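You operate a simulated robot arm through the tools that you are given. There is no shell and no other tool.

Carry out the task below with a simulated two-armed robot. There is one attempt and no reset: what you move stays moved.

Task
Label both cartons on the desk with their matching loose labels.
Fine: lay each in the frame on top and press it down.

It is judged by the outcome, as a careful person would: the job done as asked, and still so three seconds after it is handed in. It fails if anything else is knocked over, pushed out of place, dropped, spilled or broken.

Robot
Two 7-joint arms with fingered hands on one trunk that stands fixed in place. Base frame: the origin is at the foot of the trunk, x ahead of it, y to its left, z up. Readings come in m, rad, newtons and seconds.
The left shoulder is at [0.07, 0.139, 1.108], the right one opposite. With the tool pointing down near the work surface each hand reaches from about 0.44 to 0.84 m from the base axis, measured 20 degrees to its own side. Payload 3.9 kg a hand.
The TCP of each hand is the grasp point between the finger pads, 0.029 m short of the fingertips. In the tool frame z runs along the fingers and y along their closing line. The gripper opens to 0.1 m; its body begins 0.034 m behind the TCP. The gripper is a hand of 5 fingers: y runs from the thumb to the fingers, the wrist lies at [-0.015, -0.105, -0.177] in the tool frame, and closing takes about 1.5 s.
Orientation is that of the tool frame in the base frame, as [roll, pitch, yaw] about the fixed x, y, z axes, in that order (R = Rz(yaw) Ry(pitch) Rx(roll)). With the fingers straight down and the wrist toward the robot, the tool's x, y and z point along [0, 1, 0], [1, 0, 0] and [0, 0, -1] of the base frame.

Tools
- The arms move only by the tool drive_tool. It takes "left_plan", "right_plan" or both (then of equal length, played together; a hand with none holds still); each is a list of rows, each a list of 2 entries, a list of its own where there are three numbers: the shift along the tool's x, y, z in m, then the turn, a rotation vector about the tool's x, y, z in rad. In form: [[[dx, dy, dz], [wx, wy, wz]], ...]. A call has 1 to 20 rows; each row shifts and turns the commanded pose from where the row before left it, along the tool's axes as they then stand. "left_claw" and "right_claw" are, for a hand that has rows, the gripper command, from -1 (shut) to 1 (fully open), values between in proportion, set as the call begins (left out, the last holds). A row lasts 0.2 s, in which the tool goes at most 0.05 m and 0.15 rad; a call with a longer step from one row to the next is refused whole, and so is a gripper value outside its range. A pose out of reach is approached as far as the arm can. The call stops where the force on the tool passes 40 N (or 10 N more than at its start, if that is more) or the arm is blocked; 0.2 s more then pass. The fingers move at their own pace (about 0.153 m/s each) and stop on an object; they squeeze with about 24 N. The grip force told is the motor's: it shows also when the fingers shut on nothing. Time passes only in rows, and 0.2 s behind the last, so rows that do not move let the fingers close. The reply holds the time, the measured pose of the TCP, the force on the tool along the base axes, the opening and the grip force, in the units named above and with some noise, with the torque about the TCP (base axes, N m) and any sound that the robot's microphone picked up.
- Cameras (640 x 400 px; columns grow to the right, rows downward): "scene" is now at [0.1265, 0.0351, 1.4215]; the picture's right is [0.39, -0.92, 0.00], its down [-0.60, -0.26, -0.76] and it looks along [0.70, 0.30, -0.65] (base axes); focal length 316 px, centre (320, 200). "left" rides on the left gripper at [-0.066, -0.086, -0.121] in its tool frame; the picture's right is [-0.76, -0.31, 0.58], its down [0.59, -0.70, 0.40] and it looks along [0.28, 0.64, 0.71] (tool axes); focal length 247 px, centre (320, 200). "right" rides on the right gripper at [0.066, -0.086, -0.121] in its tool frame; the picture's right is [-0.76, 0.31, -0.58], its down [-0.59, -0.70, 0.40] and it looks along [-0.28, 0.64, 0.71] (tool axes); focal length 247 px, centre (320, 200). There is no depth. A picture from a camera that has moved, and an enlarged one, comes with that camera's place and axes in the base frame and with its lens.
- capture(camera): a new picture of that camera. The clock stands still meanwhile.
- lift_body(by): slides the trunk up (or, below 0, down) by that many m; the arms and the scene camera ride with it, the base frame stays. It gives what a move gives, with no picture.
- curl_fingers(index, middle, ring, little, thumb_bend, thumb_turn, hand): sets how far each is bent, from 0 (flat) to 1 (curled in); at 0.3 the hand is open as for a grip, at 0.7 the pads meet at the TCP. One left out holds its place. A second passes; each finger stops where it meets its share of the squeeze, and holds until it gets a number again. A gripper value or a shape takes the hand back. It gives what a move gives, with no picture; readings hold the bend of each and the force on index, middle, ring, little, thumb and palm. thumb_turn goes from beside the hand (0) to across from the fingers (1), as for a grip.
- set_grasp(shape, hand): the hand has 5 fingers and takes this shape, open, in about a second: jaw (thumb against the fingers, like two jaws); tri (thumb and two fingers); tip (a fingertip pinch); poke (one finger out to press); point (the index stretched); flat (the hand flat); cup (the hand cupped); fist (a fist). The gripper value then closes the fingers along that shape, each until it touches; the sizes above hold for jaw. It gives what a move gives, with no picture.
- turn_head(pan, tilt): turns the head with the scene camera to pan (to the left, within 1.501 rad either way) and tilt (down, from -0.506 to 1.204), counted from straight ahead of the robot. It gives what a move gives.
- close_up(camera, box): a new picture of the part [left, top, right, bottom] of that camera's present view, enlarged. The clock stands still meanwhile.
- sign_off(): hands the job in; it is judged then, once.

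Places have to be worked out from the pictures, the camera data and where the tool is seen. Open the grippers and draw the arms clear of the work before you hand the job in, unless the task says otherwise.

The tools are called after "Request:" as a command line: name --argument value ..., lists and objects as JSON in quotes. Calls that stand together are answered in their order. drive_tool: Moves the arms, as the interface text tells. Its arguments: {"type":"object","properties":{"left_plan":{"type":"array","items":{"type":"array"}},"left_claw":{"type":"number"},"right_plan":{"type":"array","items":{"type":"array"}},"right_claw":{"type":"number"}},"required":[]} The other tools are called the same way: lift_body (by) moves the trunk up or down; set_grasp (shape, hand) gives the hand a shape; curl_fingers (index, middle, ring, little, thumb_bend, thumb_turn, hand) moves the fingers one by one; turn_head (pan, tilt) turns the head that bears the scene camera; capture (camera) takes a picture; close_up (camera, box) takes an enlarged picture of a part of a camera's view; sign_off () hands the job in.

At the start:

```text
t: 0.0
left_position: [0.3846, 0.4584, 1.1792]
left_tcp_rot: [-3.141, 0.0, 1.973]
left_contact_force: [-0.4, 0.0, -0.6]
left_torque: [-0.01, -0.01, -0.01]
left_gripper_width: 0.0995
left_finger_force: 0.0
left_shape: jaw
left_bend: [0.3, 0.3, 0.3, 0.3, 0.3, 0.98]
left_finger forces: [0.1, 0.0, 0.0, 0.1, 0.1, 0.1]
right_position: [0.5676, 0.0002, 1.1167]
right_tcp_rot: [-3.14, 0.0, 1.974]
right_contact_force: [0.2, -0.1, -0.3]
right_torque: [-0.02, 0.02, -0.02]
right_gripper_width: 0.1
right_finger_force: 0.1
right_shape: jaw
right_bend: [0.3, 0.3, 0.3, 0.3, 0.3, 0.98]
right_finger forces: [0.1, 0.0, 0.0, 0.0, 0.0, 0.0]
trunk travel left (down, up): [-0.75, 0.09]
head pan, tilt (commanded): [0.403, 0.712]
```

scene: 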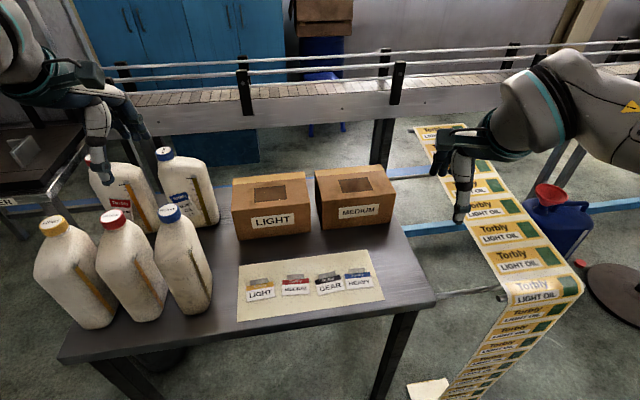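
right: 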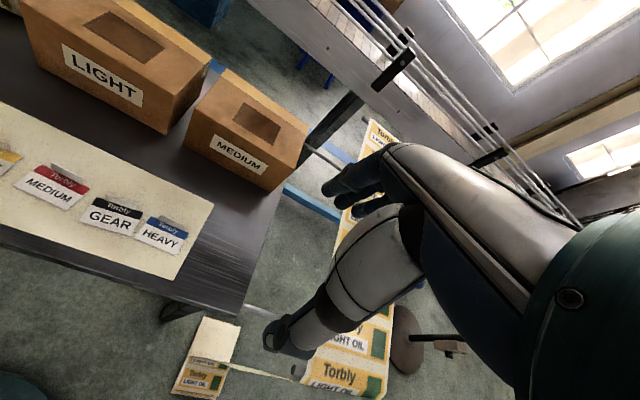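
left: 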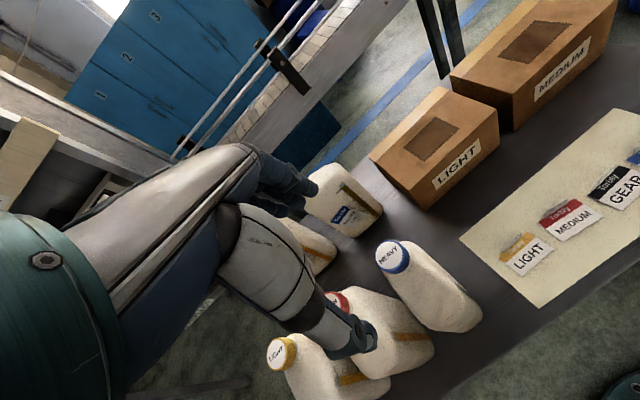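

I start by looking closer at the labels and the cartons before moving anything.

Request:
close_up --camera "scene" --box '[230, 240, 390, 340]'

Request:
close_up --camera "scene" --box '[220, 150, 412, 270]'

Request:
close_up --camera "right" --box '[0, 80, 320, 280]'

Request:
close_up --camera "left" --box '[320, 100, 640, 300]'

```text
4.00 times, centred on (310, 290) of scene
camera zoom: at [0.1265, 0.0351, 1.4215], right [0.39, -0.92, 0.0], down [-0.6, -0.26, -0.76], along [0.7, 0.3, -0.65], focal length 1262 px, centre (360, -160)
```

zoom: 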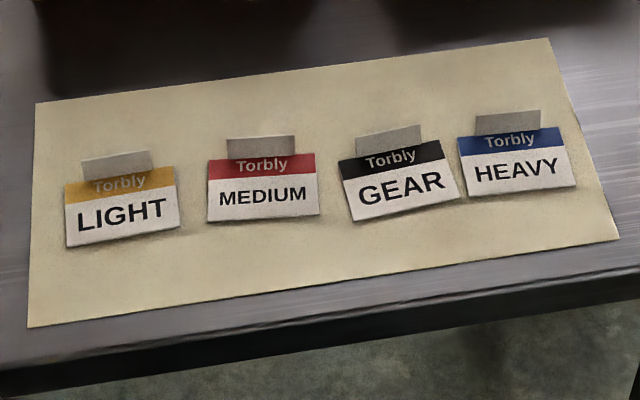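

```text
3.33 times, centred on (316, 210) of scene
camera zoom: at [0.1265, 0.0351, 1.4215], right [0.39, -0.92, 0.0], down [-0.6, -0.26, -0.76], along [0.7, 0.3, -0.65], focal length 1052 px, centre (333, 167)
```

zoom: 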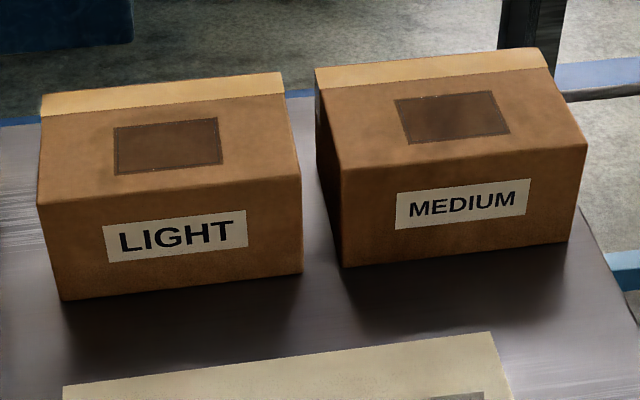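

```text
2.00 times, centred on (160, 180) of right
camera zoom: at [0.4625, 0.0255, 1.2386], right [0.58, -0.58, 0.58], down [-0.42, -0.82, -0.4], along [0.7, -0.01, -0.71], focal length 494 px, centre (640, 240)
```

zoom: 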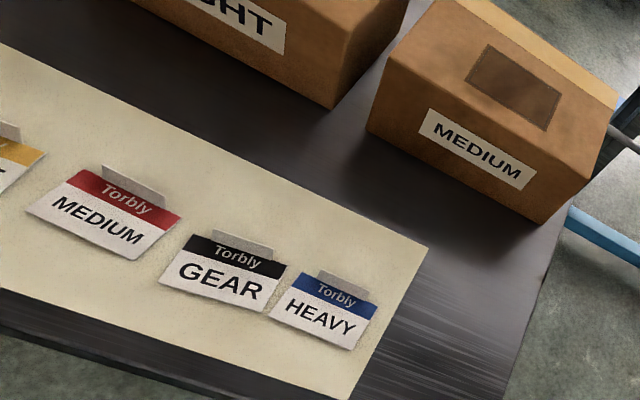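

```text
2.00 times, centred on (480, 200) of left
camera zoom: at [0.333, 0.3645, 1.3006], right [0.01, -0.82, -0.58], down [-0.88, 0.27, -0.4], along [0.48, 0.51, -0.71], focal length 494 px, centre (0, 200)
```

zoom: 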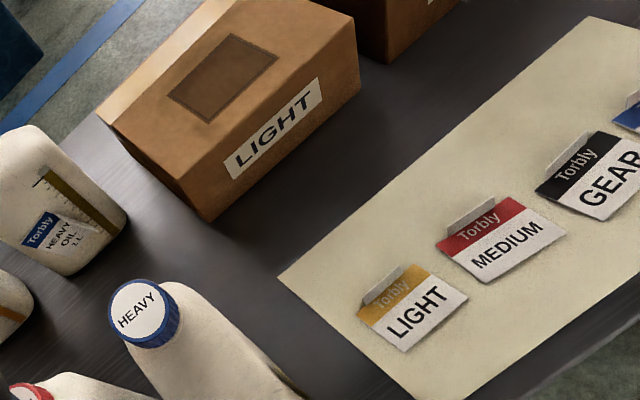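

Desk top works out at z≈0.79. The LIGHT label's tab is near [0.468, 0.333] and the MEDIUM tab near [0.512, 0.263]. The frames are centred near [0.651, 0.398, 0.905] and [0.779, 0.210, 0.899]. I'll try a three-finger shape on the left hand and see how it looks.

Request:
set_grasp --shape "tri" --hand "left"

Request:
capture --camera "left"

Request:
capture --camera "scene"

```text
t: 0.9
left_position: [0.3846, 0.4593, 1.1796]
left_tcp_rot: [3.141, 0.0, 1.973]
left_contact_force: [-0.2, -0.1, -0.4]
left_torque: [0.03, 0.0, -0.01]
left_gripper_width: 0.0998
left_finger_force: 0.1
left_shape: tri
left_bend: [0.3, 0.3, 0.99, 0.99, 0.3, 0.98]
left_finger forces: [0.1, 0.1, 0.0, 0.1, 0.0, 0.0]
right_position: [0.5659, -0.0002, 1.1166]
right_tcp_rot: [3.14, -0.001, 1.974]
right_contact_force: [0.7, -1.0, -0.4]
right_torque: [0.01, 0.0, 0.01]
right_gripper_width: 0.1
right_finger_force: 0.1
right_shape: jaw
right_bend: [0.3, 0.3, 0.3, 0.3, 0.3, 0.98]
right_finger forces: [0.0, 0.0, 0.0, 0.0, 0.1, 0.0]
trunk travel left (down, up): [-0.75, 0.09]
head pan, tilt (commanded): [0.403, 0.712]
```

```text
taken
camera left: at [0.3331, 0.3645, 1.3006], right [0.01, -0.82, -0.58], down [-0.88, 0.27, -0.4], along [0.48, 0.51, -0.71], focal length 247 px, centre (320, 200)
```

left: 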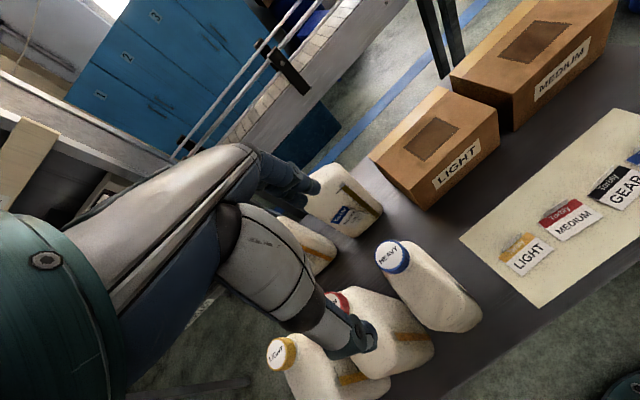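

```text
taken
camera scene: at [0.1265, 0.0351, 1.4215], right [0.39, -0.92, 0.0], down [-0.6, -0.26, -0.76], along [0.7, 0.3, -0.65], focal length 316 px, centre (320, 200)
```

scene: 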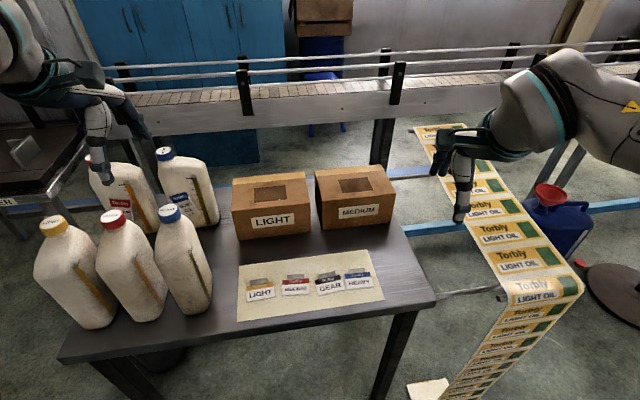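

The tri shape leaves index, middle and thumb open, with ring and little curled. I'll zoom in on the left hand from both cameras to see where the finger pads sit relative to the TCP.

Request:
close_up --camera "scene" --box '[30, 40, 190, 190]'

Request:
close_up --camera "left" --box '[200, 120, 440, 370]'

```text
2.67 times, centred on (110, 115) of scene
camera zoom: at [0.1265, 0.0351, 1.4215], right [0.39, -0.92, 0.0], down [-0.6, -0.26, -0.76], along [0.7, 0.3, -0.65], focal length 841 px, centre (880, 427)
```

zoom: 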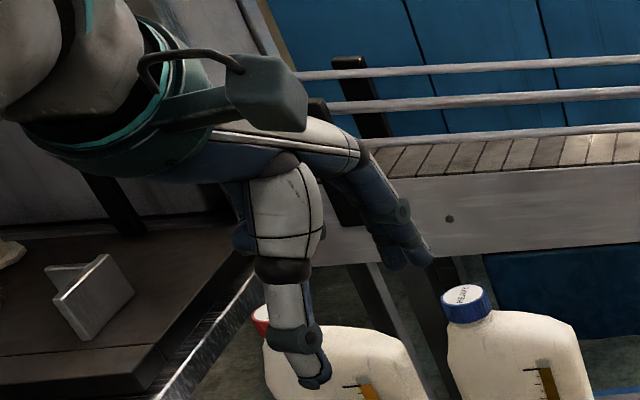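

```text
1.60 times, centred on (320, 245) of left
camera zoom: at [0.3331, 0.3645, 1.3006], right [0.01, -0.82, -0.58], down [-0.88, 0.27, -0.4], along [0.48, 0.51, -0.71], focal length 395 px, centre (320, 128)
```

zoom: 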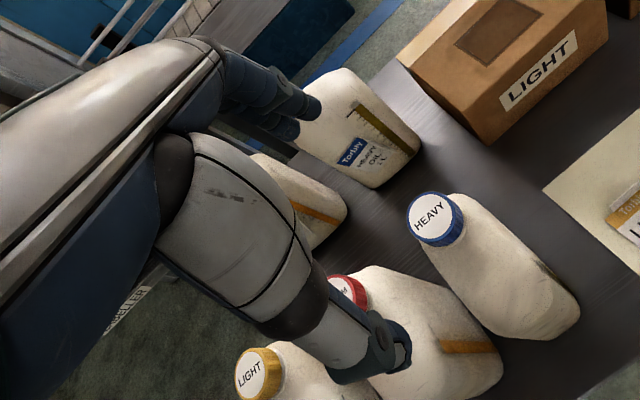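

In the tri shape the thumb sits near x≈0 and the two fingers straddle the TCP. I'll close it in the air to see how the tips meet.

Request:
drive_tool --left_plan '[[[0, 0, 0], [0, 0, 0]], [[0, 0, 0], [0, 0, 0]], [[0, 0, 0], [0, 0, 0]], [[0, 0, 0], [0, 0, 0]], [[0, 0, 0], [0, 0, 0]], [[0, 0, 0], [0, 0, 0]], [[0, 0, 0], [0, 0, 0]], [[0, 0, 0], [0, 0, 0]]]' --left_claw -1

Request:
close_up --camera "left" --box '[200, 120, 440, 370]'

Request:
close_up --camera "scene" --box '[30, 40, 190, 190]'

```text
t: 2.7
left_position: [0.3852, 0.4587, 1.1802]
left_tcp_rot: [-3.141, 0.0, 1.972]
left_contact_force: [-0.1, 0.5, -0.3]
left_torque: [0.0, 0.02, 0.0]
left_gripper_width: 0.0
left_finger_force: 24.6
left_shape: tri
left_bend: [0.7, 0.7, 1.0, 1.0, 0.7, 1.0]
left_finger forces: [0.1, 0.0, 0.0, 0.0, 0.0, 0.0]
right_position: [0.5666, -0.0, 1.1175]
right_tcp_rot: [-3.141, 0.001, 1.974]
right_contact_force: [0.4, 0.6, -0.1]
right_torque: [0.01, -0.01, 0.0]
right_gripper_width: 0.0997
right_finger_force: 0.1
right_shape: jaw
right_bend: [0.3, 0.3, 0.3, 0.3, 0.3, 0.98]
right_finger forces: [0.0, 0.0, 0.0, 0.0, 0.0, 0.1]
trunk travel left (down, up): [-0.75, 0.09]
head pan, tilt (commanded): [0.403, 0.712]
```

```text
1.60 times, centred on (320, 245) of left
camera zoom: at [0.333, 0.3645, 1.3006], right [0.01, -0.82, -0.58], down [-0.88, 0.27, -0.4], along [0.48, 0.51, -0.71], focal length 395 px, centre (320, 128)
```

zoom: 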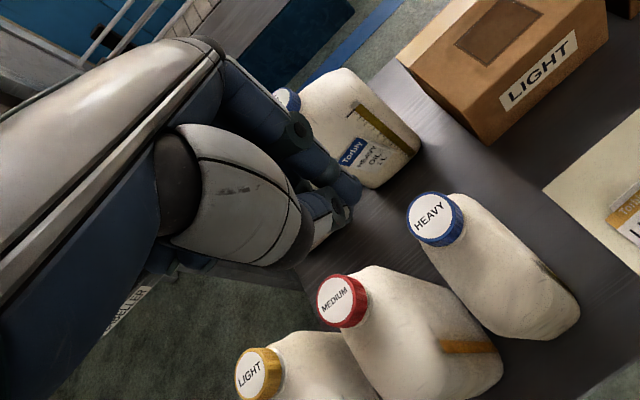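

```text
2.67 times, centred on (110, 115) of scene
camera zoom: at [0.1265, 0.0351, 1.4215], right [0.39, -0.92, 0.0], down [-0.6, -0.26, -0.76], along [0.7, 0.3, -0.65], focal length 841 px, centre (880, 427)
```

zoom: 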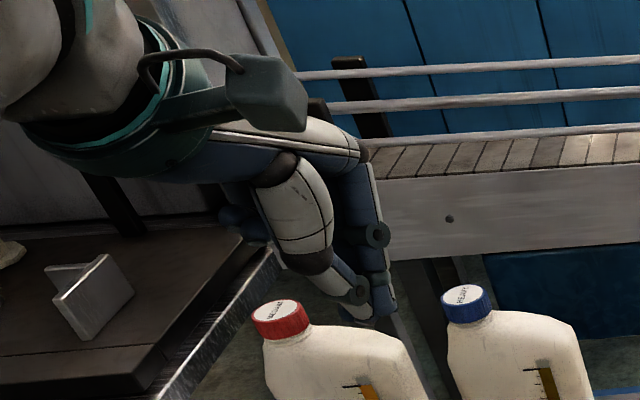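

The tips close neatly at the fingertip point. I'll open partway to about 4 cm, move over the LIGHT label's tab while still high, and turn to line up with the label.

Request:
drive_tool --left_plan '[[[-0.0371, 0.0068, 0.0], [0, 0, 0]], [[-0.0371, 0.0068, 0.0], [0, 0, 0]], [[-0.0371, 0.0068, 0.02], [0, 0, 0]], [[-0.0371, 0.0068, 0.03], [0, 0, 0]], [[0, 0, 0.03], [0, 0, -0.1]], [[0, 0, 0.03], [0, 0, -0.099]], [[0, 0, 0], [0, 0, 0]]]' --left_claw -0.2

Request:
capture --camera "scene"

Request:
capture --camera "left"

```text
t: 4.3
left_position: [0.4679, 0.3345, 1.0697]
left_tcp_rot: [3.14, -0.001, 2.174]
left_contact_force: [0.5, 0.2, -0.4]
left_torque: [-0.02, 0.0, -0.01]
left_gripper_width: 0.0396
left_finger_force: 0.0
left_shape: tri
left_bend: [0.44, 0.47, 0.99, 0.99, 0.41, 1.0]
left_finger forces: [0.1, 0.1, 0.0, 0.0, 0.0, 0.0]
right_position: [0.5683, -0.0007, 1.1161]
right_tcp_rot: [3.14, 0.001, 1.974]
right_contact_force: [-0.1, -0.4, 0.4]
right_torque: [-0.02, -0.03, 0.01]
right_gripper_width: 0.0997
right_finger_force: 0.1
right_shape: jaw
right_bend: [0.3, 0.3, 0.3, 0.3, 0.3, 0.98]
right_finger forces: [0.0, 0.0, 0.0, 0.0, 0.0, 0.0]
trunk travel left (down, up): [-0.75, 0.09]
head pan, tilt (commanded): [0.403, 0.712]
```

```text
taken
camera scene: at [0.1263, 0.0349, 1.4215], right [0.39, -0.92, 0.0], down [-0.6, -0.26, -0.76], along [0.7, 0.3, -0.65], focal length 316 px, centre (320, 200)
```

scene: 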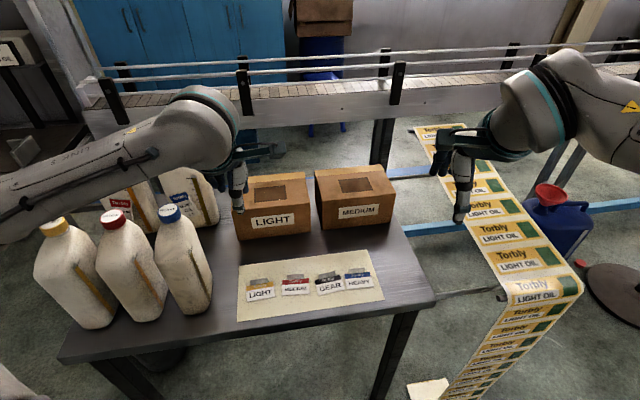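

```text
taken
camera left: at [0.4353, 0.2309, 1.1904], right [0.18, -0.8, -0.58], down [-0.91, 0.09, -0.4], along [0.37, 0.6, -0.71], focal length 247 px, centre (320, 200)
```

left: 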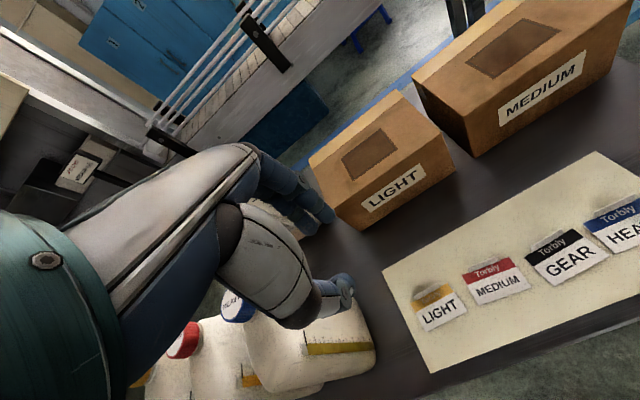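

The TCP reads [0.468, 0.334, 1.070], above the tab. The left elbow swings out over the bottles, so I'll raise the trunk by 0.09 to keep the forearm high above the caps, then look left.

Request:
lift_body --by 0.09

Request:
turn_head --pan 0.85 --tilt 0.75

Request:
capture --camera "scene"

```text
t: 5.5
left_position: [0.4673, 0.3337, 1.1596]
left_tcp_rot: [3.142, 0.001, 2.17]
left_contact_force: [0.8, 0.0, -0.4]
left_torque: [0.01, -0.03, -0.02]
left_gripper_width: 0.0398
left_finger_force: 0.0
left_shape: tri
left_bend: [0.44, 0.47, 0.99, 0.99, 0.41, 1.0]
left_finger forces: [0.0, 0.0, 0.1, 0.0, 0.0, 0.0]
right_position: [0.5671, -0.0002, 1.2076]
right_tcp_rot: [-3.142, 0.0, 1.976]
right_contact_force: [0.2, 0.5, 0.9]
right_torque: [0.02, -0.02, -0.01]
right_gripper_width: 0.0998
right_finger_force: 0.0
right_shape: jaw
right_bend: [0.3, 0.3, 0.3, 0.3, 0.3, 0.98]
right_finger forces: [0.0, 0.0, 0.0, 0.1, 0.1, 0.0]
trunk travel left (down, up): [-0.84, 0.0]
head pan, tilt (commanded): [0.403, 0.712]
```

```text
t: 6.5
left_position: [0.4691, 0.334, 1.1606]
left_tcp_rot: [-3.141, 0.001, 2.172]
left_contact_force: [0.2, 0.0, 0.4]
left_torque: [0.0, 0.01, 0.01]
left_gripper_width: 0.0398
left_finger_force: 0.2
left_shape: tri
left_bend: [0.44, 0.47, 0.99, 0.99, 0.41, 1.0]
left_finger forces: [0.1, 0.1, 0.1, 0.0, 0.0, 0.0]
right_position: [0.567, 0.0003, 1.2074]
right_tcp_rot: [3.141, 0.0, 1.974]
right_contact_force: [0.1, -0.9, -0.2]
right_torque: [-0.01, -0.02, -0.02]
right_gripper_width: 0.0996
right_finger_force: 0.0
right_shape: jaw
right_bend: [0.3, 0.3, 0.3, 0.3, 0.3, 0.98]
right_finger forces: [0.0, 0.0, 0.0, 0.0, 0.0, 0.0]
trunk travel left (down, up): [-0.84, 0.0]
head pan, tilt (commanded): [0.85, 0.75]
```

```text
taken
camera scene: at [0.1035, 0.0641, 1.5083], right [0.75, -0.66, 0.0], down [-0.45, -0.51, -0.73], along [0.48, 0.55, -0.68], focal length 316 px, centre (320, 200)
```

scene: 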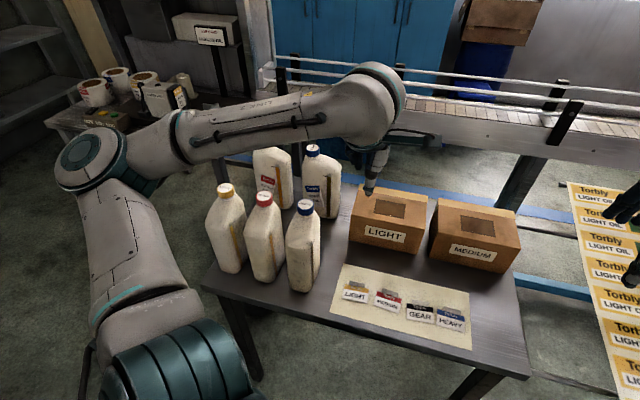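

The elbow now sits around [0.10, 0.50, 1.27], well on the robot's side of the bottles. I'll descend part way toward the tab and check again.

Request:
drive_tool --left_plan '[[[0, 0, 0.04], [0, 0, 0]], [[0, 0, 0.04], [0, 0, 0]], [[0, 0, 0.04], [0, 0, 0]], [[0, 0, 0.04], [0, 0, 0]], [[0, 0, 0.04], [0, 0, 0]], [[0, 0, 0], [0, 0, 0]]]'

Request:
capture --camera "scene"

Request:
capture --camera "left"

```text
t: 7.8
left_position: [0.4688, 0.3356, 0.9583]
left_tcp_rot: [-3.141, 0.0, 2.173]
left_contact_force: [0.0, 0.1, 0.1]
left_torque: [0.0, 0.01, -0.02]
left_gripper_width: 0.0397
left_finger_force: 0.1
left_shape: tri
left_bend: [0.44, 0.47, 0.99, 0.99, 0.41, 1.0]
left_finger forces: [0.0, 0.0, 0.1, 0.0, 0.0, 0.0]
right_position: [0.5676, -0.0001, 1.2076]
right_tcp_rot: [-3.141, 0.0, 1.975]
right_contact_force: [0.7, 0.7, 0.0]
right_torque: [0.02, -0.01, -0.01]
right_gripper_width: 0.0998
right_finger_force: 0.0
right_shape: jaw
right_bend: [0.3, 0.3, 0.3, 0.3, 0.3, 0.98]
right_finger forces: [0.0, 0.1, 0.0, 0.1, 0.1, 0.0]
trunk travel left (down, up): [-0.84, 0.0]
head pan, tilt (commanded): [0.85, 0.75]
```

```text
taken
camera scene: at [0.1031, 0.0641, 1.5084], right [0.75, -0.66, 0.0], down [-0.45, -0.51, -0.73], along [0.48, 0.55, -0.68], focal length 316 px, centre (320, 200)
```

scene: 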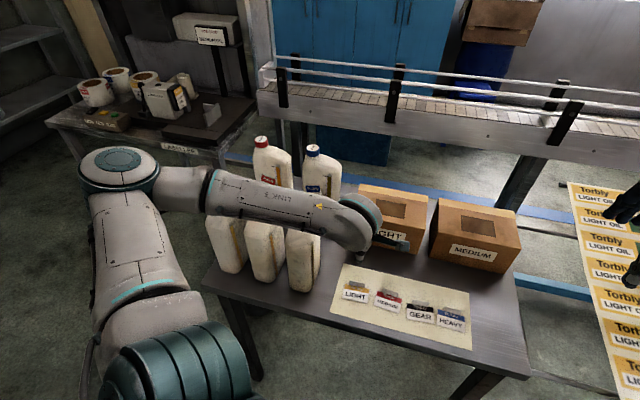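

```text
taken
camera left: at [0.4358, 0.2318, 1.0782], right [0.18, -0.8, -0.58], down [-0.91, 0.09, -0.4], along [0.37, 0.6, -0.71], focal length 247 px, centre (320, 200)
```

left: 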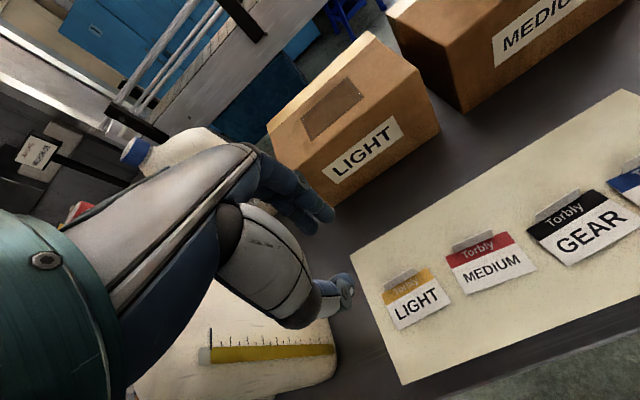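

The elbow stays well above the caps and clear of the bottles. I'll zoom on the LIGHT label in the hand camera to refine its tab position before the final descent.

Request:
close_up --camera "left" --box '[300, 230, 460, 350]'

Request:
close_up --camera "scene" --box '[320, 220, 440, 310]'

```text
3.33 times, centred on (380, 290) of left
camera zoom: at [0.4358, 0.2318, 1.0782], right [0.18, -0.8, -0.58], down [-0.91, 0.09, -0.4], along [0.37, 0.6, -0.71], focal length 823 px, centre (120, -100)
```

zoom: 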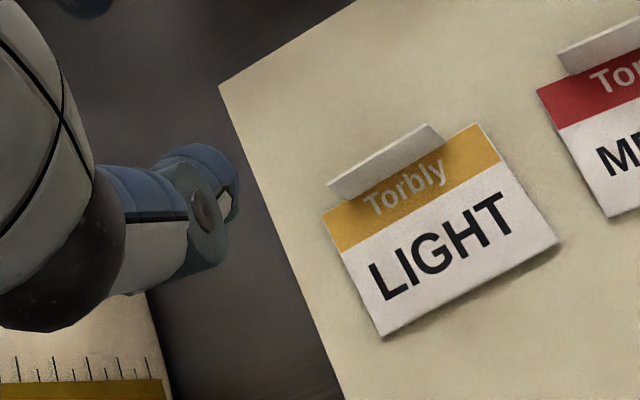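

```text
4.44 times, centred on (380, 265) of scene
camera zoom: at [0.1031, 0.0641, 1.5084], right [0.75, -0.66, 0.0], down [-0.45, -0.51, -0.73], along [0.48, 0.55, -0.68], focal length 1402 px, centre (53, -89)
```

zoom: 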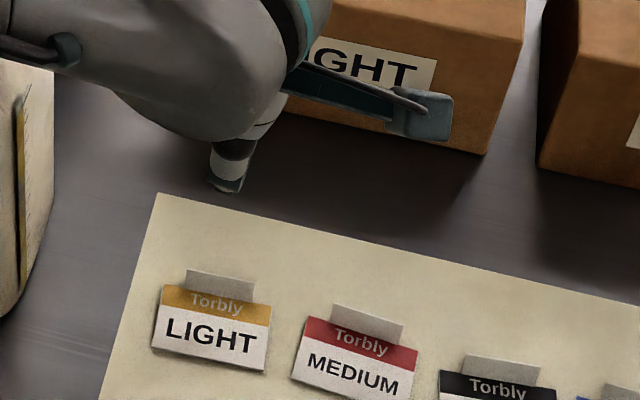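

Hand-camera estimate of the tab is [0.4716, 0.3293] and the scene estimate is about [0.4675, 0.334], so I'll aim between them. I'll lower until the tips are about 4 cm over the sheet and re-check.

Request:
drive_tool --left_plan '[[[-0.002, -0.0008, 0.03], [0, 0, 0]], [[-0.002, -0.0008, 0.03], [0, 0, 0]], [[0, 0, 0.03], [0, 0, 0]], [[0, 0, 0], [0, 0, 0]]]'

Request:
capture --camera "left"

Request:
close_up --camera "scene" --box '[320, 220, 440, 310]'

```text
t: 8.8
left_position: [0.4702, 0.3288, 0.8697]
left_tcp_rot: [-3.141, 0.0, 2.172]
left_contact_force: [0.4, 0.5, 0.2]
left_torque: [-0.01, -0.01, -0.01]
left_gripper_width: 0.0399
left_finger_force: 0.0
left_shape: tri
left_bend: [0.44, 0.47, 0.99, 0.99, 0.41, 1.0]
left_finger forces: [0.0, 0.0, 0.0, 0.0, 0.1, 0.1]
right_position: [0.5663, -0.001, 1.2073]
right_tcp_rot: [-3.141, 0.0, 1.974]
right_contact_force: [0.4, -0.3, 1.6]
right_torque: [0.04, 0.02, 0.03]
right_gripper_width: 0.0996
right_finger_force: 0.1
right_shape: jaw
right_bend: [0.3, 0.3, 0.3, 0.3, 0.3, 0.98]
right_finger forces: [0.0, 0.0, 0.0, 0.0, 0.0, 0.0]
trunk travel left (down, up): [-0.84, 0.0]
head pan, tilt (commanded): [0.85, 0.75]
```

```text
taken
camera left: at [0.4376, 0.2269, 0.9899], right [0.18, -0.8, -0.58], down [-0.91, 0.09, -0.4], along [0.37, 0.6, -0.71], focal length 247 px, centre (320, 200)
```

left: 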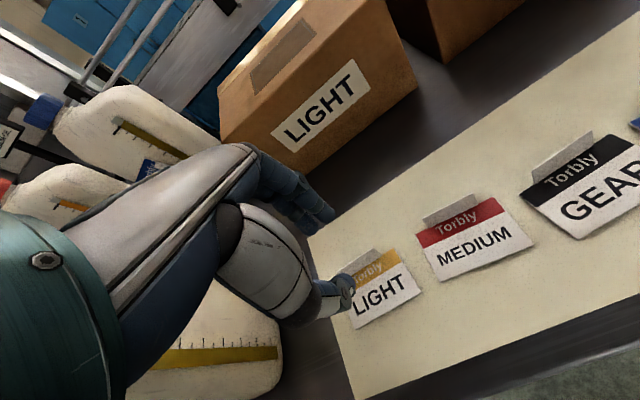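

```text
4.44 times, centred on (380, 265) of scene
camera zoom: at [0.1031, 0.0643, 1.5083], right [0.75, -0.66, 0.0], down [-0.45, -0.51, -0.73], along [0.48, 0.55, -0.68], focal length 1402 px, centre (53, -89)
```

zoom: 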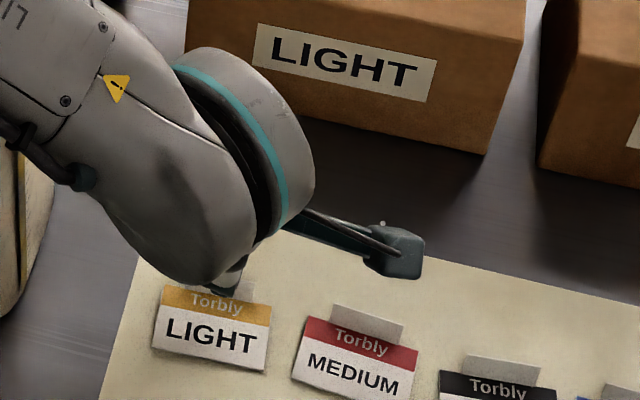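

The thumb lines up with the tab's middle in both views. I'll descend gently to about TCP z≈0.830 and read forces.

Request:
drive_tool --left_plan '[[[0, 0.001, 0.014], [0, 0, 0]], [[0, 0, 0.013], [0, 0, 0]], [[0, 0, 0.012], [0, 0, 0]], [[0, 0, 0], [0, 0, 0]]]'

Request:
capture --camera "left"

Request:
close_up --camera "scene" --box '[320, 240, 400, 300]'

```text
t: 9.8
left_position: [0.4692, 0.3301, 0.8286]
left_tcp_rot: [-3.141, 0.0, 2.173]
left_contact_force: [0.0, 0.2, -0.4]
left_torque: [-0.01, 0.0, 0.0]
left_gripper_width: 0.0394
left_finger_force: 0.1
left_shape: tri
left_bend: [0.44, 0.47, 0.99, 0.99, 0.41, 1.0]
left_finger forces: [0.0, 0.1, 0.0, 0.0, 0.1, 0.0]
right_position: [0.5666, -0.0003, 1.2081]
right_tcp_rot: [3.14, -0.002, 1.972]
right_contact_force: [-0.1, -0.6, 0.1]
right_torque: [-0.04, -0.02, 0.02]
right_gripper_width: 0.0999
right_finger_force: 0.1
right_shape: jaw
right_bend: [0.3, 0.3, 0.3, 0.3, 0.3, 0.98]
right_finger forces: [0.0, 0.1, 0.0, 0.0, 0.0, 0.0]
trunk travel left (down, up): [-0.84, 0.0]
head pan, tilt (commanded): [0.85, 0.75]
```

```text
taken
camera left: at [0.4376, 0.2274, 0.9501], right [0.18, -0.8, -0.58], down [-0.91, 0.09, -0.4], along [0.37, 0.6, -0.71], focal length 247 px, centre (320, 200)
```

left: 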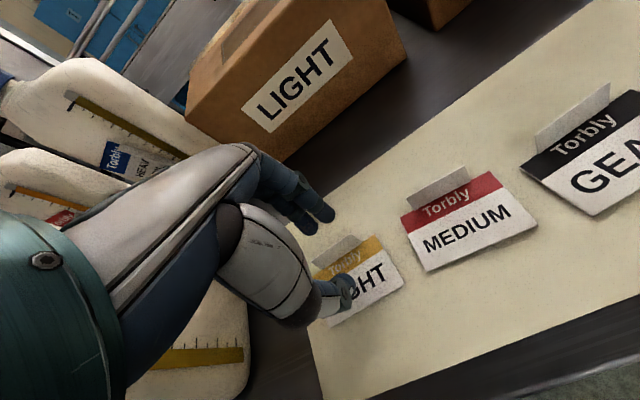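

```text
6.67 times, centred on (360, 270) of scene
camera zoom: at [0.1034, 0.0643, 1.5083], right [0.75, -0.66, 0.0], down [-0.45, -0.51, -0.73], along [0.48, 0.55, -0.68], focal length 2103 px, centre (53, -267)
```

zoom: 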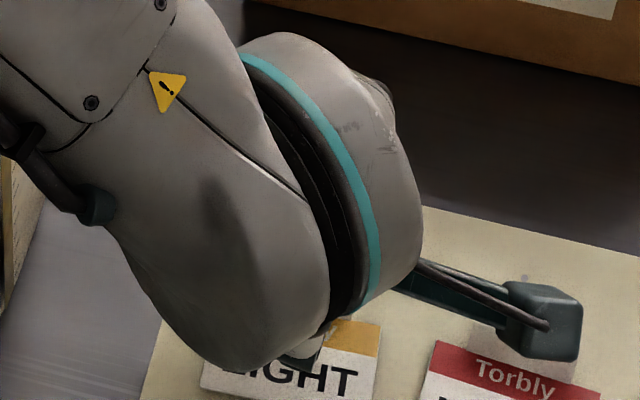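

No contact yet; the tab lies between thumb and fingers. I zoom in on the grasp to judge the height and side alignment.

Request:
close_up --camera "left" --box '[250, 180, 410, 340]'

```text
2.50 times, centred on (330, 260) of left
camera zoom: at [0.4376, 0.2274, 0.9501], right [0.18, -0.8, -0.58], down [-0.91, 0.09, -0.4], along [0.37, 0.6, -0.71], focal length 617 px, centre (295, 50)
```

zoom: 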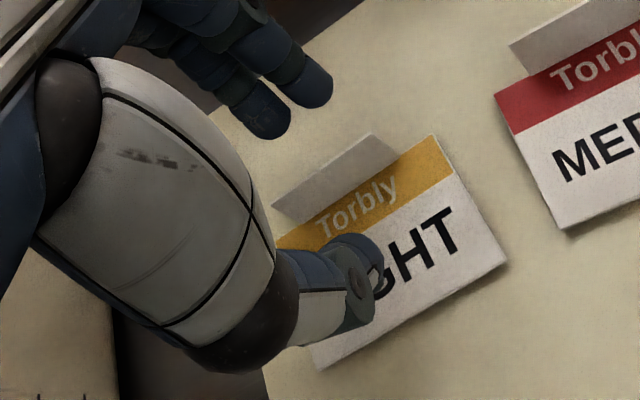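

The tip point projects right on the tab's centre, about mid-height. I'll lower another 7 mm so the pads overlap the whole tab, watching for contact.

Request:
drive_tool --left_plan '[[[0, 0, 0.004], [0, 0, 0]], [[0, 0, 0.003], [0, 0, 0]], [[0, 0, 0], [0, 0, 0]]]'

Request:
close_up --camera "left" --box '[250, 180, 410, 340]'

```text
t: 10.7
left_position: [0.4702, 0.3299, 0.8234]
left_tcp_rot: [-3.141, 0.001, 2.172]
left_contact_force: [0.2, -0.4, -0.2]
left_torque: [0.03, 0.0, 0.0]
left_gripper_width: 0.0396
left_finger_force: 0.1
left_shape: tri
left_bend: [0.44, 0.47, 0.99, 0.99, 0.41, 1.0]
left_finger forces: [0.0, 0.0, 0.1, 0.1, 0.1, 0.0]
right_position: [0.5681, -0.0002, 1.2076]
right_tcp_rot: [3.141, 0.0, 1.974]
right_contact_force: [0.4, 0.0, -0.3]
right_torque: [0.02, -0.01, 0.0]
right_gripper_width: 0.0999
right_finger_force: 0.0
right_shape: jaw
right_bend: [0.3, 0.3, 0.3, 0.3, 0.3, 0.98]
right_finger forces: [0.0, 0.0, 0.1, 0.0, 0.1, 0.1]
trunk travel left (down, up): [-0.84, 0.0]
head pan, tilt (commanded): [0.85, 0.75]
```

```text
2.50 times, centred on (330, 260) of left
camera zoom: at [0.4372, 0.2276, 0.9439], right [0.18, -0.8, -0.58], down [-0.91, 0.09, -0.4], along [0.37, 0.6, -0.71], focal length 617 px, centre (295, 50)
```

zoom: 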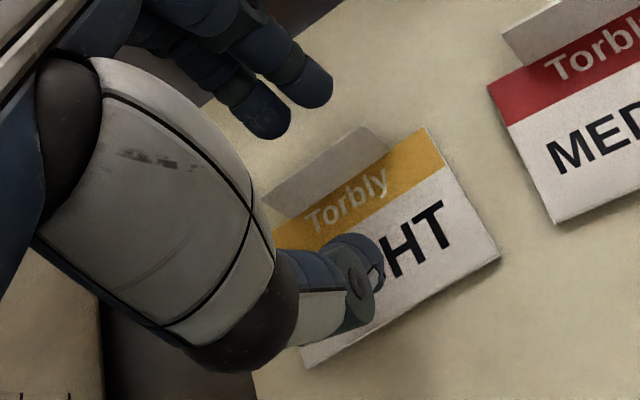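

Still contact-free, with the tip point level with the tab's base. I close the fingers on the tab.

Request:
drive_tool --left_plan '[[[0, 0, 0], [0, 0, 0]], [[0, 0, 0], [0, 0, 0]], [[0, 0, 0], [0, 0, 0]], [[0, 0, 0], [0, 0, 0]], [[0, 0, 0], [0, 0, 0]], [[0, 0, 0], [0, 0, 0]], [[0, 0, 0], [0, 0, 0]]]' --left_claw -1

Request:
close_up --camera "left" --box '[250, 180, 410, 340]'

```text
t: 12.2
left_position: [0.4705, 0.331, 0.8238]
left_tcp_rot: [-3.14, 0.001, 2.17]
left_contact_force: [0.2, 1.1, -0.6]
left_torque: [0.0, 0.0, 0.0]
left_gripper_width: 0.0
left_finger_force: 23.8
left_shape: tri
left_bend: [0.7, 0.7, 1.0, 1.0, 0.7, 1.0]
left_finger forces: [0.0, 0.0, 0.1, 0.0, 0.1, 0.0]
right_position: [0.5661, -0.0006, 1.2065]
right_tcp_rot: [3.141, 0.0, 1.975]
right_contact_force: [-0.7, -0.1, -0.9]
right_torque: [0.01, -0.02, 0.01]
right_gripper_width: 0.0999
right_finger_force: 0.0
right_shape: jaw
right_bend: [0.3, 0.3, 0.3, 0.3, 0.3, 0.98]
right_finger forces: [0.0, 0.0, 0.1, 0.0, 0.1, 0.1]
trunk travel left (down, up): [-0.84, 0.0]
head pan, tilt (commanded): [0.85, 0.75]
```

```text
2.50 times, centred on (330, 260) of left
camera zoom: at [0.4372, 0.2276, 0.9439], right [0.18, -0.8, -0.58], down [-0.91, 0.09, -0.4], along [0.37, 0.6, -0.71], focal length 617 px, centre (295, 50)
```

zoom: 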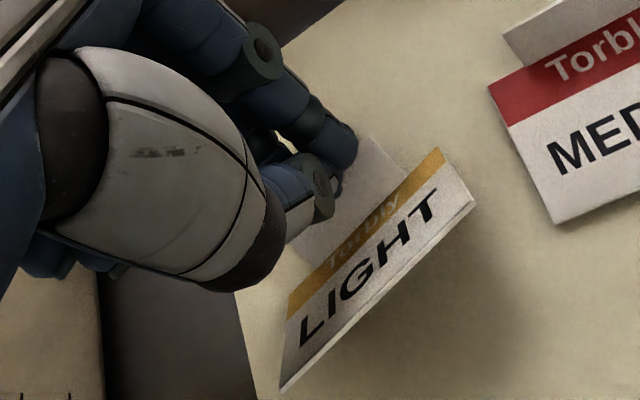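

The fingers have shut at the tab, and the label has tipped with its front edge up. I'll lift 4 cm slowly to see whether it is held.

Request:
drive_tool --left_plan '[[[0, 0, -0.01], [0, 0, 0]], [[0, 0, -0.015], [0, 0, 0]], [[0, 0, -0.015], [0, 0, 0]], [[0, 0, 0], [0, 0, 0]]]'

Request:
close_up --camera "left" --box '[250, 180, 410, 340]'

Request:
close_up --camera "scene" --box '[300, 200, 440, 310]'

```text
t: 13.2
left_position: [0.4688, 0.3308, 0.8635]
left_tcp_rot: [3.141, -0.001, 2.172]
left_contact_force: [0.0, 0.4, -0.4]
left_torque: [0.01, 0.01, -0.02]
left_gripper_width: 0.0
left_finger_force: 24.6
left_shape: tri
left_bend: [0.7, 0.7, 1.0, 1.0, 0.7, 1.0]
left_finger forces: [0.1, 0.0, 0.0, 0.0, 0.1, 0.1]
right_position: [0.5674, -0.0003, 1.2057]
right_tcp_rot: [3.141, 0.001, 1.974]
right_contact_force: [-0.2, -0.6, 1.0]
right_torque: [0.03, -0.01, 0.02]
right_gripper_width: 0.0999
right_finger_force: 0.0
right_shape: jaw
right_bend: [0.3, 0.3, 0.3, 0.3, 0.3, 0.98]
right_finger forces: [0.1, 0.0, 0.0, 0.0, 0.1, 0.0]
trunk travel left (down, up): [-0.84, 0.0]
head pan, tilt (commanded): [0.85, 0.75]
```

```text
2.50 times, centred on (330, 260) of left
camera zoom: at [0.4362, 0.2279, 0.9847], right [0.18, -0.8, -0.58], down [-0.91, 0.09, -0.4], along [0.37, 0.6, -0.71], focal length 617 px, centre (295, 50)
```

zoom: 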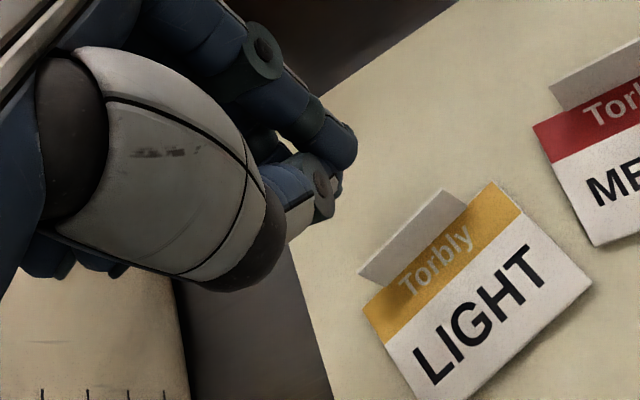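

```text
3.64 times, centred on (370, 255) of scene
camera zoom: at [0.1037, 0.0644, 1.5083], right [0.75, -0.66, 0.0], down [-0.45, -0.51, -0.73], along [0.48, 0.55, -0.68], focal length 1147 px, centre (138, 0)
```

zoom: 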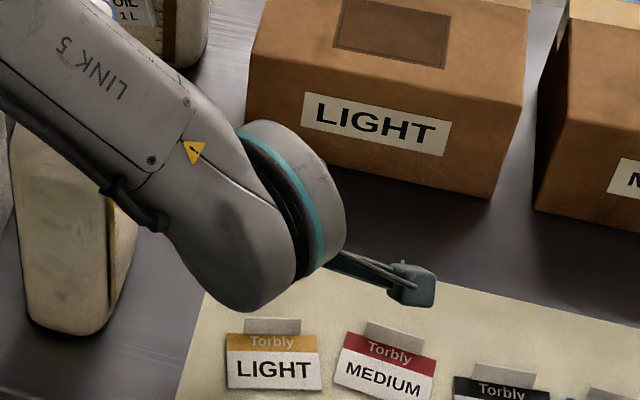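

The label was not held: the finger forces stayed at zero, so the shut tri leaves slack at the tips, and the label dropped back flat in its place. I'll rise a bit and test the fingertip-pinch shape in the air.

Request:
drive_tool --left_plan '[[[0, 0, -0.03], [0, 0, 0]], [[0, 0, -0.03], [0, 0, 0]], [[0, 0, 0], [0, 0, 0]]]'

Request:
set_grasp --shape "tip" --hand "left"

Request:
close_up --camera "left" --box '[200, 120, 440, 370]'

Request:
drive_tool --left_plan '[[[0, 0, 0], [0, 0, 0]], [[0, 0, 0], [0, 0, 0]], [[0, 0, 0], [0, 0, 0]], [[0, 0, 0], [0, 0, 0]], [[0, 0, 0], [0, 0, 0]], [[0, 0, 0], [0, 0, 0]], [[0, 0, 0], [0, 0, 0]]]' --left_claw -1

Request:
close_up --camera "left" --box '[200, 120, 440, 370]'

```text
t: 14.1
left_position: [0.4708, 0.3318, 0.9211]
left_tcp_rot: [-3.141, -0.001, 2.172]
left_contact_force: [0.9, -0.4, -0.5]
left_torque: [-0.02, -0.03, 0.0]
left_gripper_width: 0.0
left_finger_force: 24.1
left_shape: tri
left_bend: [0.7, 0.7, 1.0, 1.0, 0.7, 1.0]
left_finger forces: [0.0, 0.0, 0.0, 0.1, 0.0, 0.1]
right_position: [0.5678, -0.0002, 1.2069]
right_tcp_rot: [3.141, 0.0, 1.973]
right_contact_force: [-0.7, 0.3, 0.3]
right_torque: [-0.01, -0.02, 0.04]
right_gripper_width: 0.1002
right_finger_force: 0.0
right_shape: jaw
right_bend: [0.3, 0.3, 0.3, 0.3, 0.3, 0.98]
right_finger forces: [0.0, 0.0, 0.1, 0.0, 0.1, 0.0]
trunk travel left (down, up): [-0.84, 0.0]
head pan, tilt (commanded): [0.85, 0.75]
```

```text
t: 14.9
left_position: [0.4706, 0.3301, 0.9228]
left_tcp_rot: [-3.142, -0.001, 2.171]
left_contact_force: [-0.3, 0.1, -0.4]
left_torque: [0.03, -0.02, 0.03]
left_gripper_width: 0.0998
left_finger_force: 0.1
left_shape: tip
left_bend: [0.3, 0.98, 0.99, 1.0, 0.3, 0.98]
left_finger forces: [0.0, 0.1, 0.1, 0.0, 0.1, 0.0]
right_position: [0.5666, 0.0003, 1.2076]
right_tcp_rot: [3.141, 0.0, 1.974]
right_contact_force: [-0.5, 0.5, 0.1]
right_torque: [0.0, 0.0, -0.01]
right_gripper_width: 0.0996
right_finger_force: 0.1
right_shape: jaw
right_bend: [0.3, 0.3, 0.3, 0.3, 0.3, 0.98]
right_finger forces: [0.1, 0.0, 0.0, 0.0, 0.0, 0.1]
trunk travel left (down, up): [-0.84, 0.0]
head pan, tilt (commanded): [0.85, 0.75]
```

```text
1.60 times, centred on (320, 245) of left
camera zoom: at [0.4373, 0.2274, 1.0434], right [0.18, -0.8, -0.58], down [-0.91, 0.09, -0.4], along [0.37, 0.6, -0.71], focal length 395 px, centre (320, 128)
```

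zoom: 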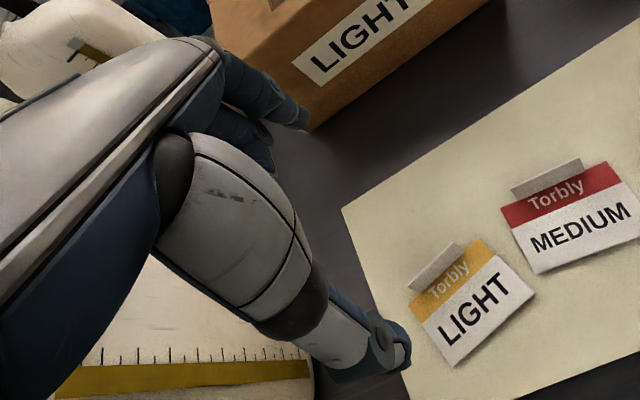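

```text
t: 16.6
left_position: [0.4701, 0.3297, 0.9236]
left_tcp_rot: [3.141, 0.0, 2.17]
left_contact_force: [1.0, -0.1, -0.6]
left_torque: [0.02, -0.02, -0.02]
left_gripper_width: 0.0
left_finger_force: 24.2
left_shape: tip
left_bend: [0.7, 1.0, 1.0, 1.0, 0.7, 1.0]
left_finger forces: [0.0, 0.0, 0.0, 0.0, 0.0, 0.0]
right_position: [0.567, -0.0004, 1.2062]
right_tcp_rot: [-3.141, 0.0, 1.974]
right_contact_force: [-0.7, -0.3, 1.6]
right_torque: [-0.01, 0.0, 0.02]
right_gripper_width: 0.1001
right_finger_force: 0.0
right_shape: jaw
right_bend: [0.3, 0.3, 0.3, 0.3, 0.3, 0.98]
right_finger forces: [0.1, 0.0, 0.0, 0.0, 0.1, 0.0]
trunk travel left (down, up): [-0.84, 0.0]
head pan, tilt (commanded): [0.85, 0.75]
```

```text
1.60 times, centred on (320, 245) of left
camera zoom: at [0.4374, 0.2275, 1.0434], right [0.18, -0.8, -0.58], down [-0.91, 0.09, -0.4], along [0.37, 0.6, -0.71], focal length 395 px, centre (320, 128)
```

zoom: 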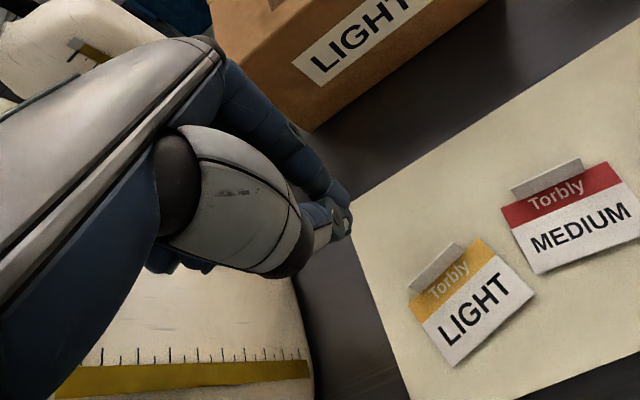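

The tip shape closes the same way with just the index, so I'll return to tri and test in the air whether curling past 0.7 gives real squeeze at the tips.

Request:
set_grasp --shape "tri" --hand "left"

Request:
curl_fingers --hand "left" --index 0.75 --middle 0.75 --thumb_bend 0.75

Request:
close_up --camera "left" --box '[250, 160, 410, 290]'

Request:
curl_fingers --hand "left" --index 0.9 --middle 0.9 --thumb_bend 0.9

Request:
close_up --camera "left" --box '[250, 160, 410, 290]'

```text
t: 17.4
left_position: [0.4698, 0.3297, 0.924]
left_tcp_rot: [3.141, 0.0, 2.17]
left_contact_force: [-0.3, -0.1, 0.1]
left_torque: [0.05, 0.0, 0.0]
left_gripper_width: 0.0998
left_finger_force: 0.0
left_shape: tri
left_bend: [0.3, 0.3, 0.99, 1.0, 0.3, 0.98]
left_finger forces: [0.0, 0.0, 0.0, 0.1, 0.0, 0.0]
right_position: [0.5674, -0.0003, 1.2068]
right_tcp_rot: [3.14, 0.0, 1.974]
right_contact_force: [0.7, 0.0, -0.2]
right_torque: [-0.03, -0.03, -0.01]
right_gripper_width: 0.1002
right_finger_force: 0.2
right_shape: jaw
right_bend: [0.3, 0.3, 0.3, 0.3, 0.3, 0.98]
right_finger forces: [0.0, 0.0, 0.1, 0.0, 0.0, 0.0]
trunk travel left (down, up): [-0.84, 0.0]
head pan, tilt (commanded): [0.85, 0.75]
```

```text
t: 18.4
left_position: [0.4691, 0.3297, 0.9222]
left_tcp_rot: [3.141, 0.001, 2.171]
left_contact_force: [-0.9, 0.1, 0.2]
left_torque: [-0.01, 0.01, -0.01]
left_gripper_width: 0.0
left_finger_force: 0.1
left_shape: fingers
left_bend: [0.74, 0.75, 0.99, 1.0, 0.72, 0.97]
left_finger forces: [0.0, 0.0, 0.0, 0.0, 0.0, 0.0]
right_position: [0.5673, -0.0007, 1.2071]
right_tcp_rot: [3.141, -0.001, 1.974]
right_contact_force: [-0.6, 0.3, 0.3]
right_torque: [-0.03, 0.03, 0.0]
right_gripper_width: 0.1
right_finger_force: 0.0
right_shape: jaw
right_bend: [0.3, 0.3, 0.3, 0.3, 0.3, 0.98]
right_finger forces: [0.0, 0.0, 0.1, 0.0, 0.1, 0.0]
trunk travel left (down, up): [-0.84, 0.0]
head pan, tilt (commanded): [0.85, 0.75]
```

```text
3.08 times, centred on (330, 225) of left
camera zoom: at [0.4374, 0.2275, 1.0434], right [0.18, -0.8, -0.58], down [-0.91, 0.09, -0.4], along [0.37, 0.6, -0.71], focal length 760 px, centre (289, 123)
```

zoom: 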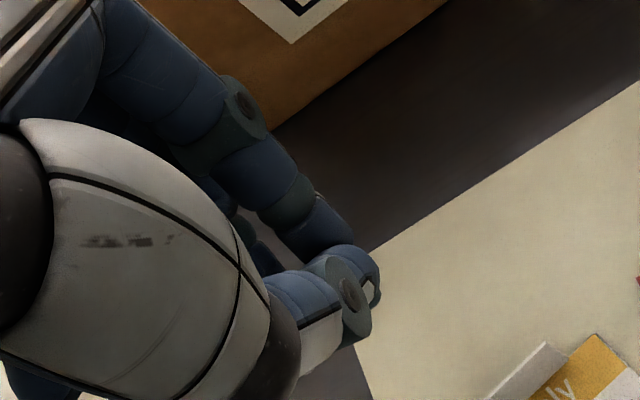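

```text
t: 19.4
left_position: [0.4694, 0.3301, 0.9233]
left_tcp_rot: [-3.141, 0.0, 2.171]
left_contact_force: [0.9, 0.1, 0.6]
left_torque: [0.01, 0.01, -0.02]
left_gripper_width: 0.0001
left_finger_force: 0.1
left_shape: fingers
left_bend: [0.81, 0.9, 0.99, 1.0, 0.81, 0.97]
left_finger forces: [0.0, 0.1, 0.0, 0.0, 0.0, 0.0]
right_position: [0.567, 0.0002, 1.2077]
right_tcp_rot: [3.141, 0.001, 1.974]
right_contact_force: [0.1, 0.0, -0.1]
right_torque: [0.02, 0.02, 0.01]
right_gripper_width: 0.0998
right_finger_force: 0.1
right_shape: jaw
right_bend: [0.3, 0.3, 0.3, 0.3, 0.3, 0.98]
right_finger forces: [0.1, 0.1, 0.0, 0.1, 0.1, 0.0]
trunk travel left (down, up): [-0.84, 0.0]
head pan, tilt (commanded): [0.85, 0.75]
```

```text
3.08 times, centred on (330, 225) of left
camera zoom: at [0.4374, 0.2276, 1.0434], right [0.18, -0.8, -0.58], down [-0.91, 0.09, -0.4], along [0.37, 0.6, -0.71], focal length 760 px, centre (289, 123)
```

zoom: 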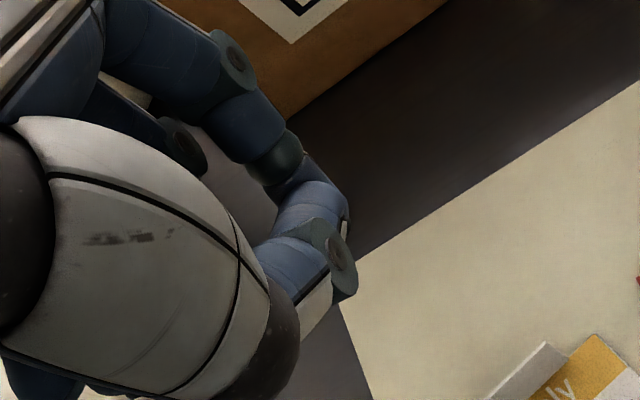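

Past 0.7 the index and thumb do truly meet, with the index tip lower than the thumb. A side view would help, so I'll turn the right hand to point its camera left at the work, staying high above the desk.

Request:
drive_tool --right_plan '[[[0, 0, 0], [0, 0, -0.14]], [[0, 0, 0], [0, 0, -0.14]], [[0, 0, 0], [0, 0, -0.14]], [[0, 0, 0], [0, 0, -0.14]], [[0, 0, 0], [0, 0, -0.14]], [[0, 0, 0], [0, 0, -0.14]], [[0, 0, 0], [0, 0, -0.14]], [[0, 0, 0], [0, 0, -0.14]], [[0, 0, 0], [0, 0, -0.14]], [[0, 0, 0], [0, 0, -0.14]], [[0, 0, 0], [0, 0, 0]]]'

Request:
capture --camera "right"

```text
t: 21.9
left_position: [0.4699, 0.3314, 0.9246]
left_tcp_rot: [3.14, 0.001, 2.171]
left_contact_force: [0.8, 0.2, -0.4]
left_torque: [-0.02, -0.01, -0.01]
left_gripper_width: 0.0001
left_finger_force: 0.1
left_shape: fingers
left_bend: [0.85, 0.9, 0.99, 1.0, 0.83, 0.97]
left_finger forces: [0.0, 0.0, 0.1, 0.0, 0.1, 0.0]
right_position: [0.5673, 0.0, 1.2065]
right_tcp_rot: [3.141, 0.0, 2.113]
right_contact_force: [0.9, -0.1, 0.0]
right_torque: [0.03, 0.01, 0.0]
right_gripper_width: 0.0999
right_finger_force: 0.0
right_shape: jaw
right_bend: [0.3, 0.3, 0.3, 0.3, 0.3, 0.98]
right_finger forces: [0.0, 0.0, 0.0, 0.0, 0.0, 0.0]
right hand out of reach, approached as far as the arm can: row 2, 3, 4, 5, 6, 7, 8, 9, 10
trunk travel left (down, up): [-0.84, 0.0]
head pan, tilt (commanded): [0.85, 0.75]
```

```text
taken
camera right: at [0.4598, 0.0109, 1.3283], right [0.65, -0.49, 0.58], down [-0.3, -0.87, -0.4], along [0.7, 0.09, -0.71], focal length 247 px, centre (320, 200)
```

right: 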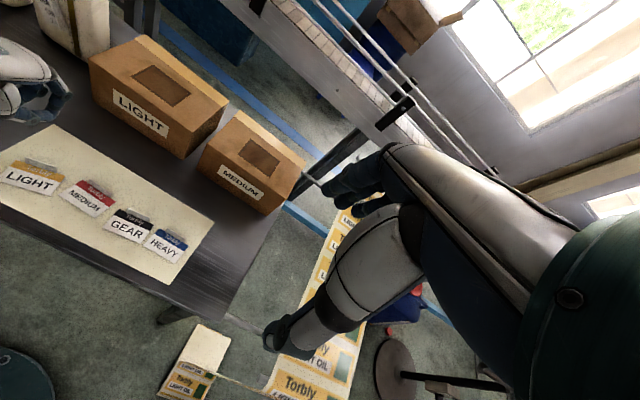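

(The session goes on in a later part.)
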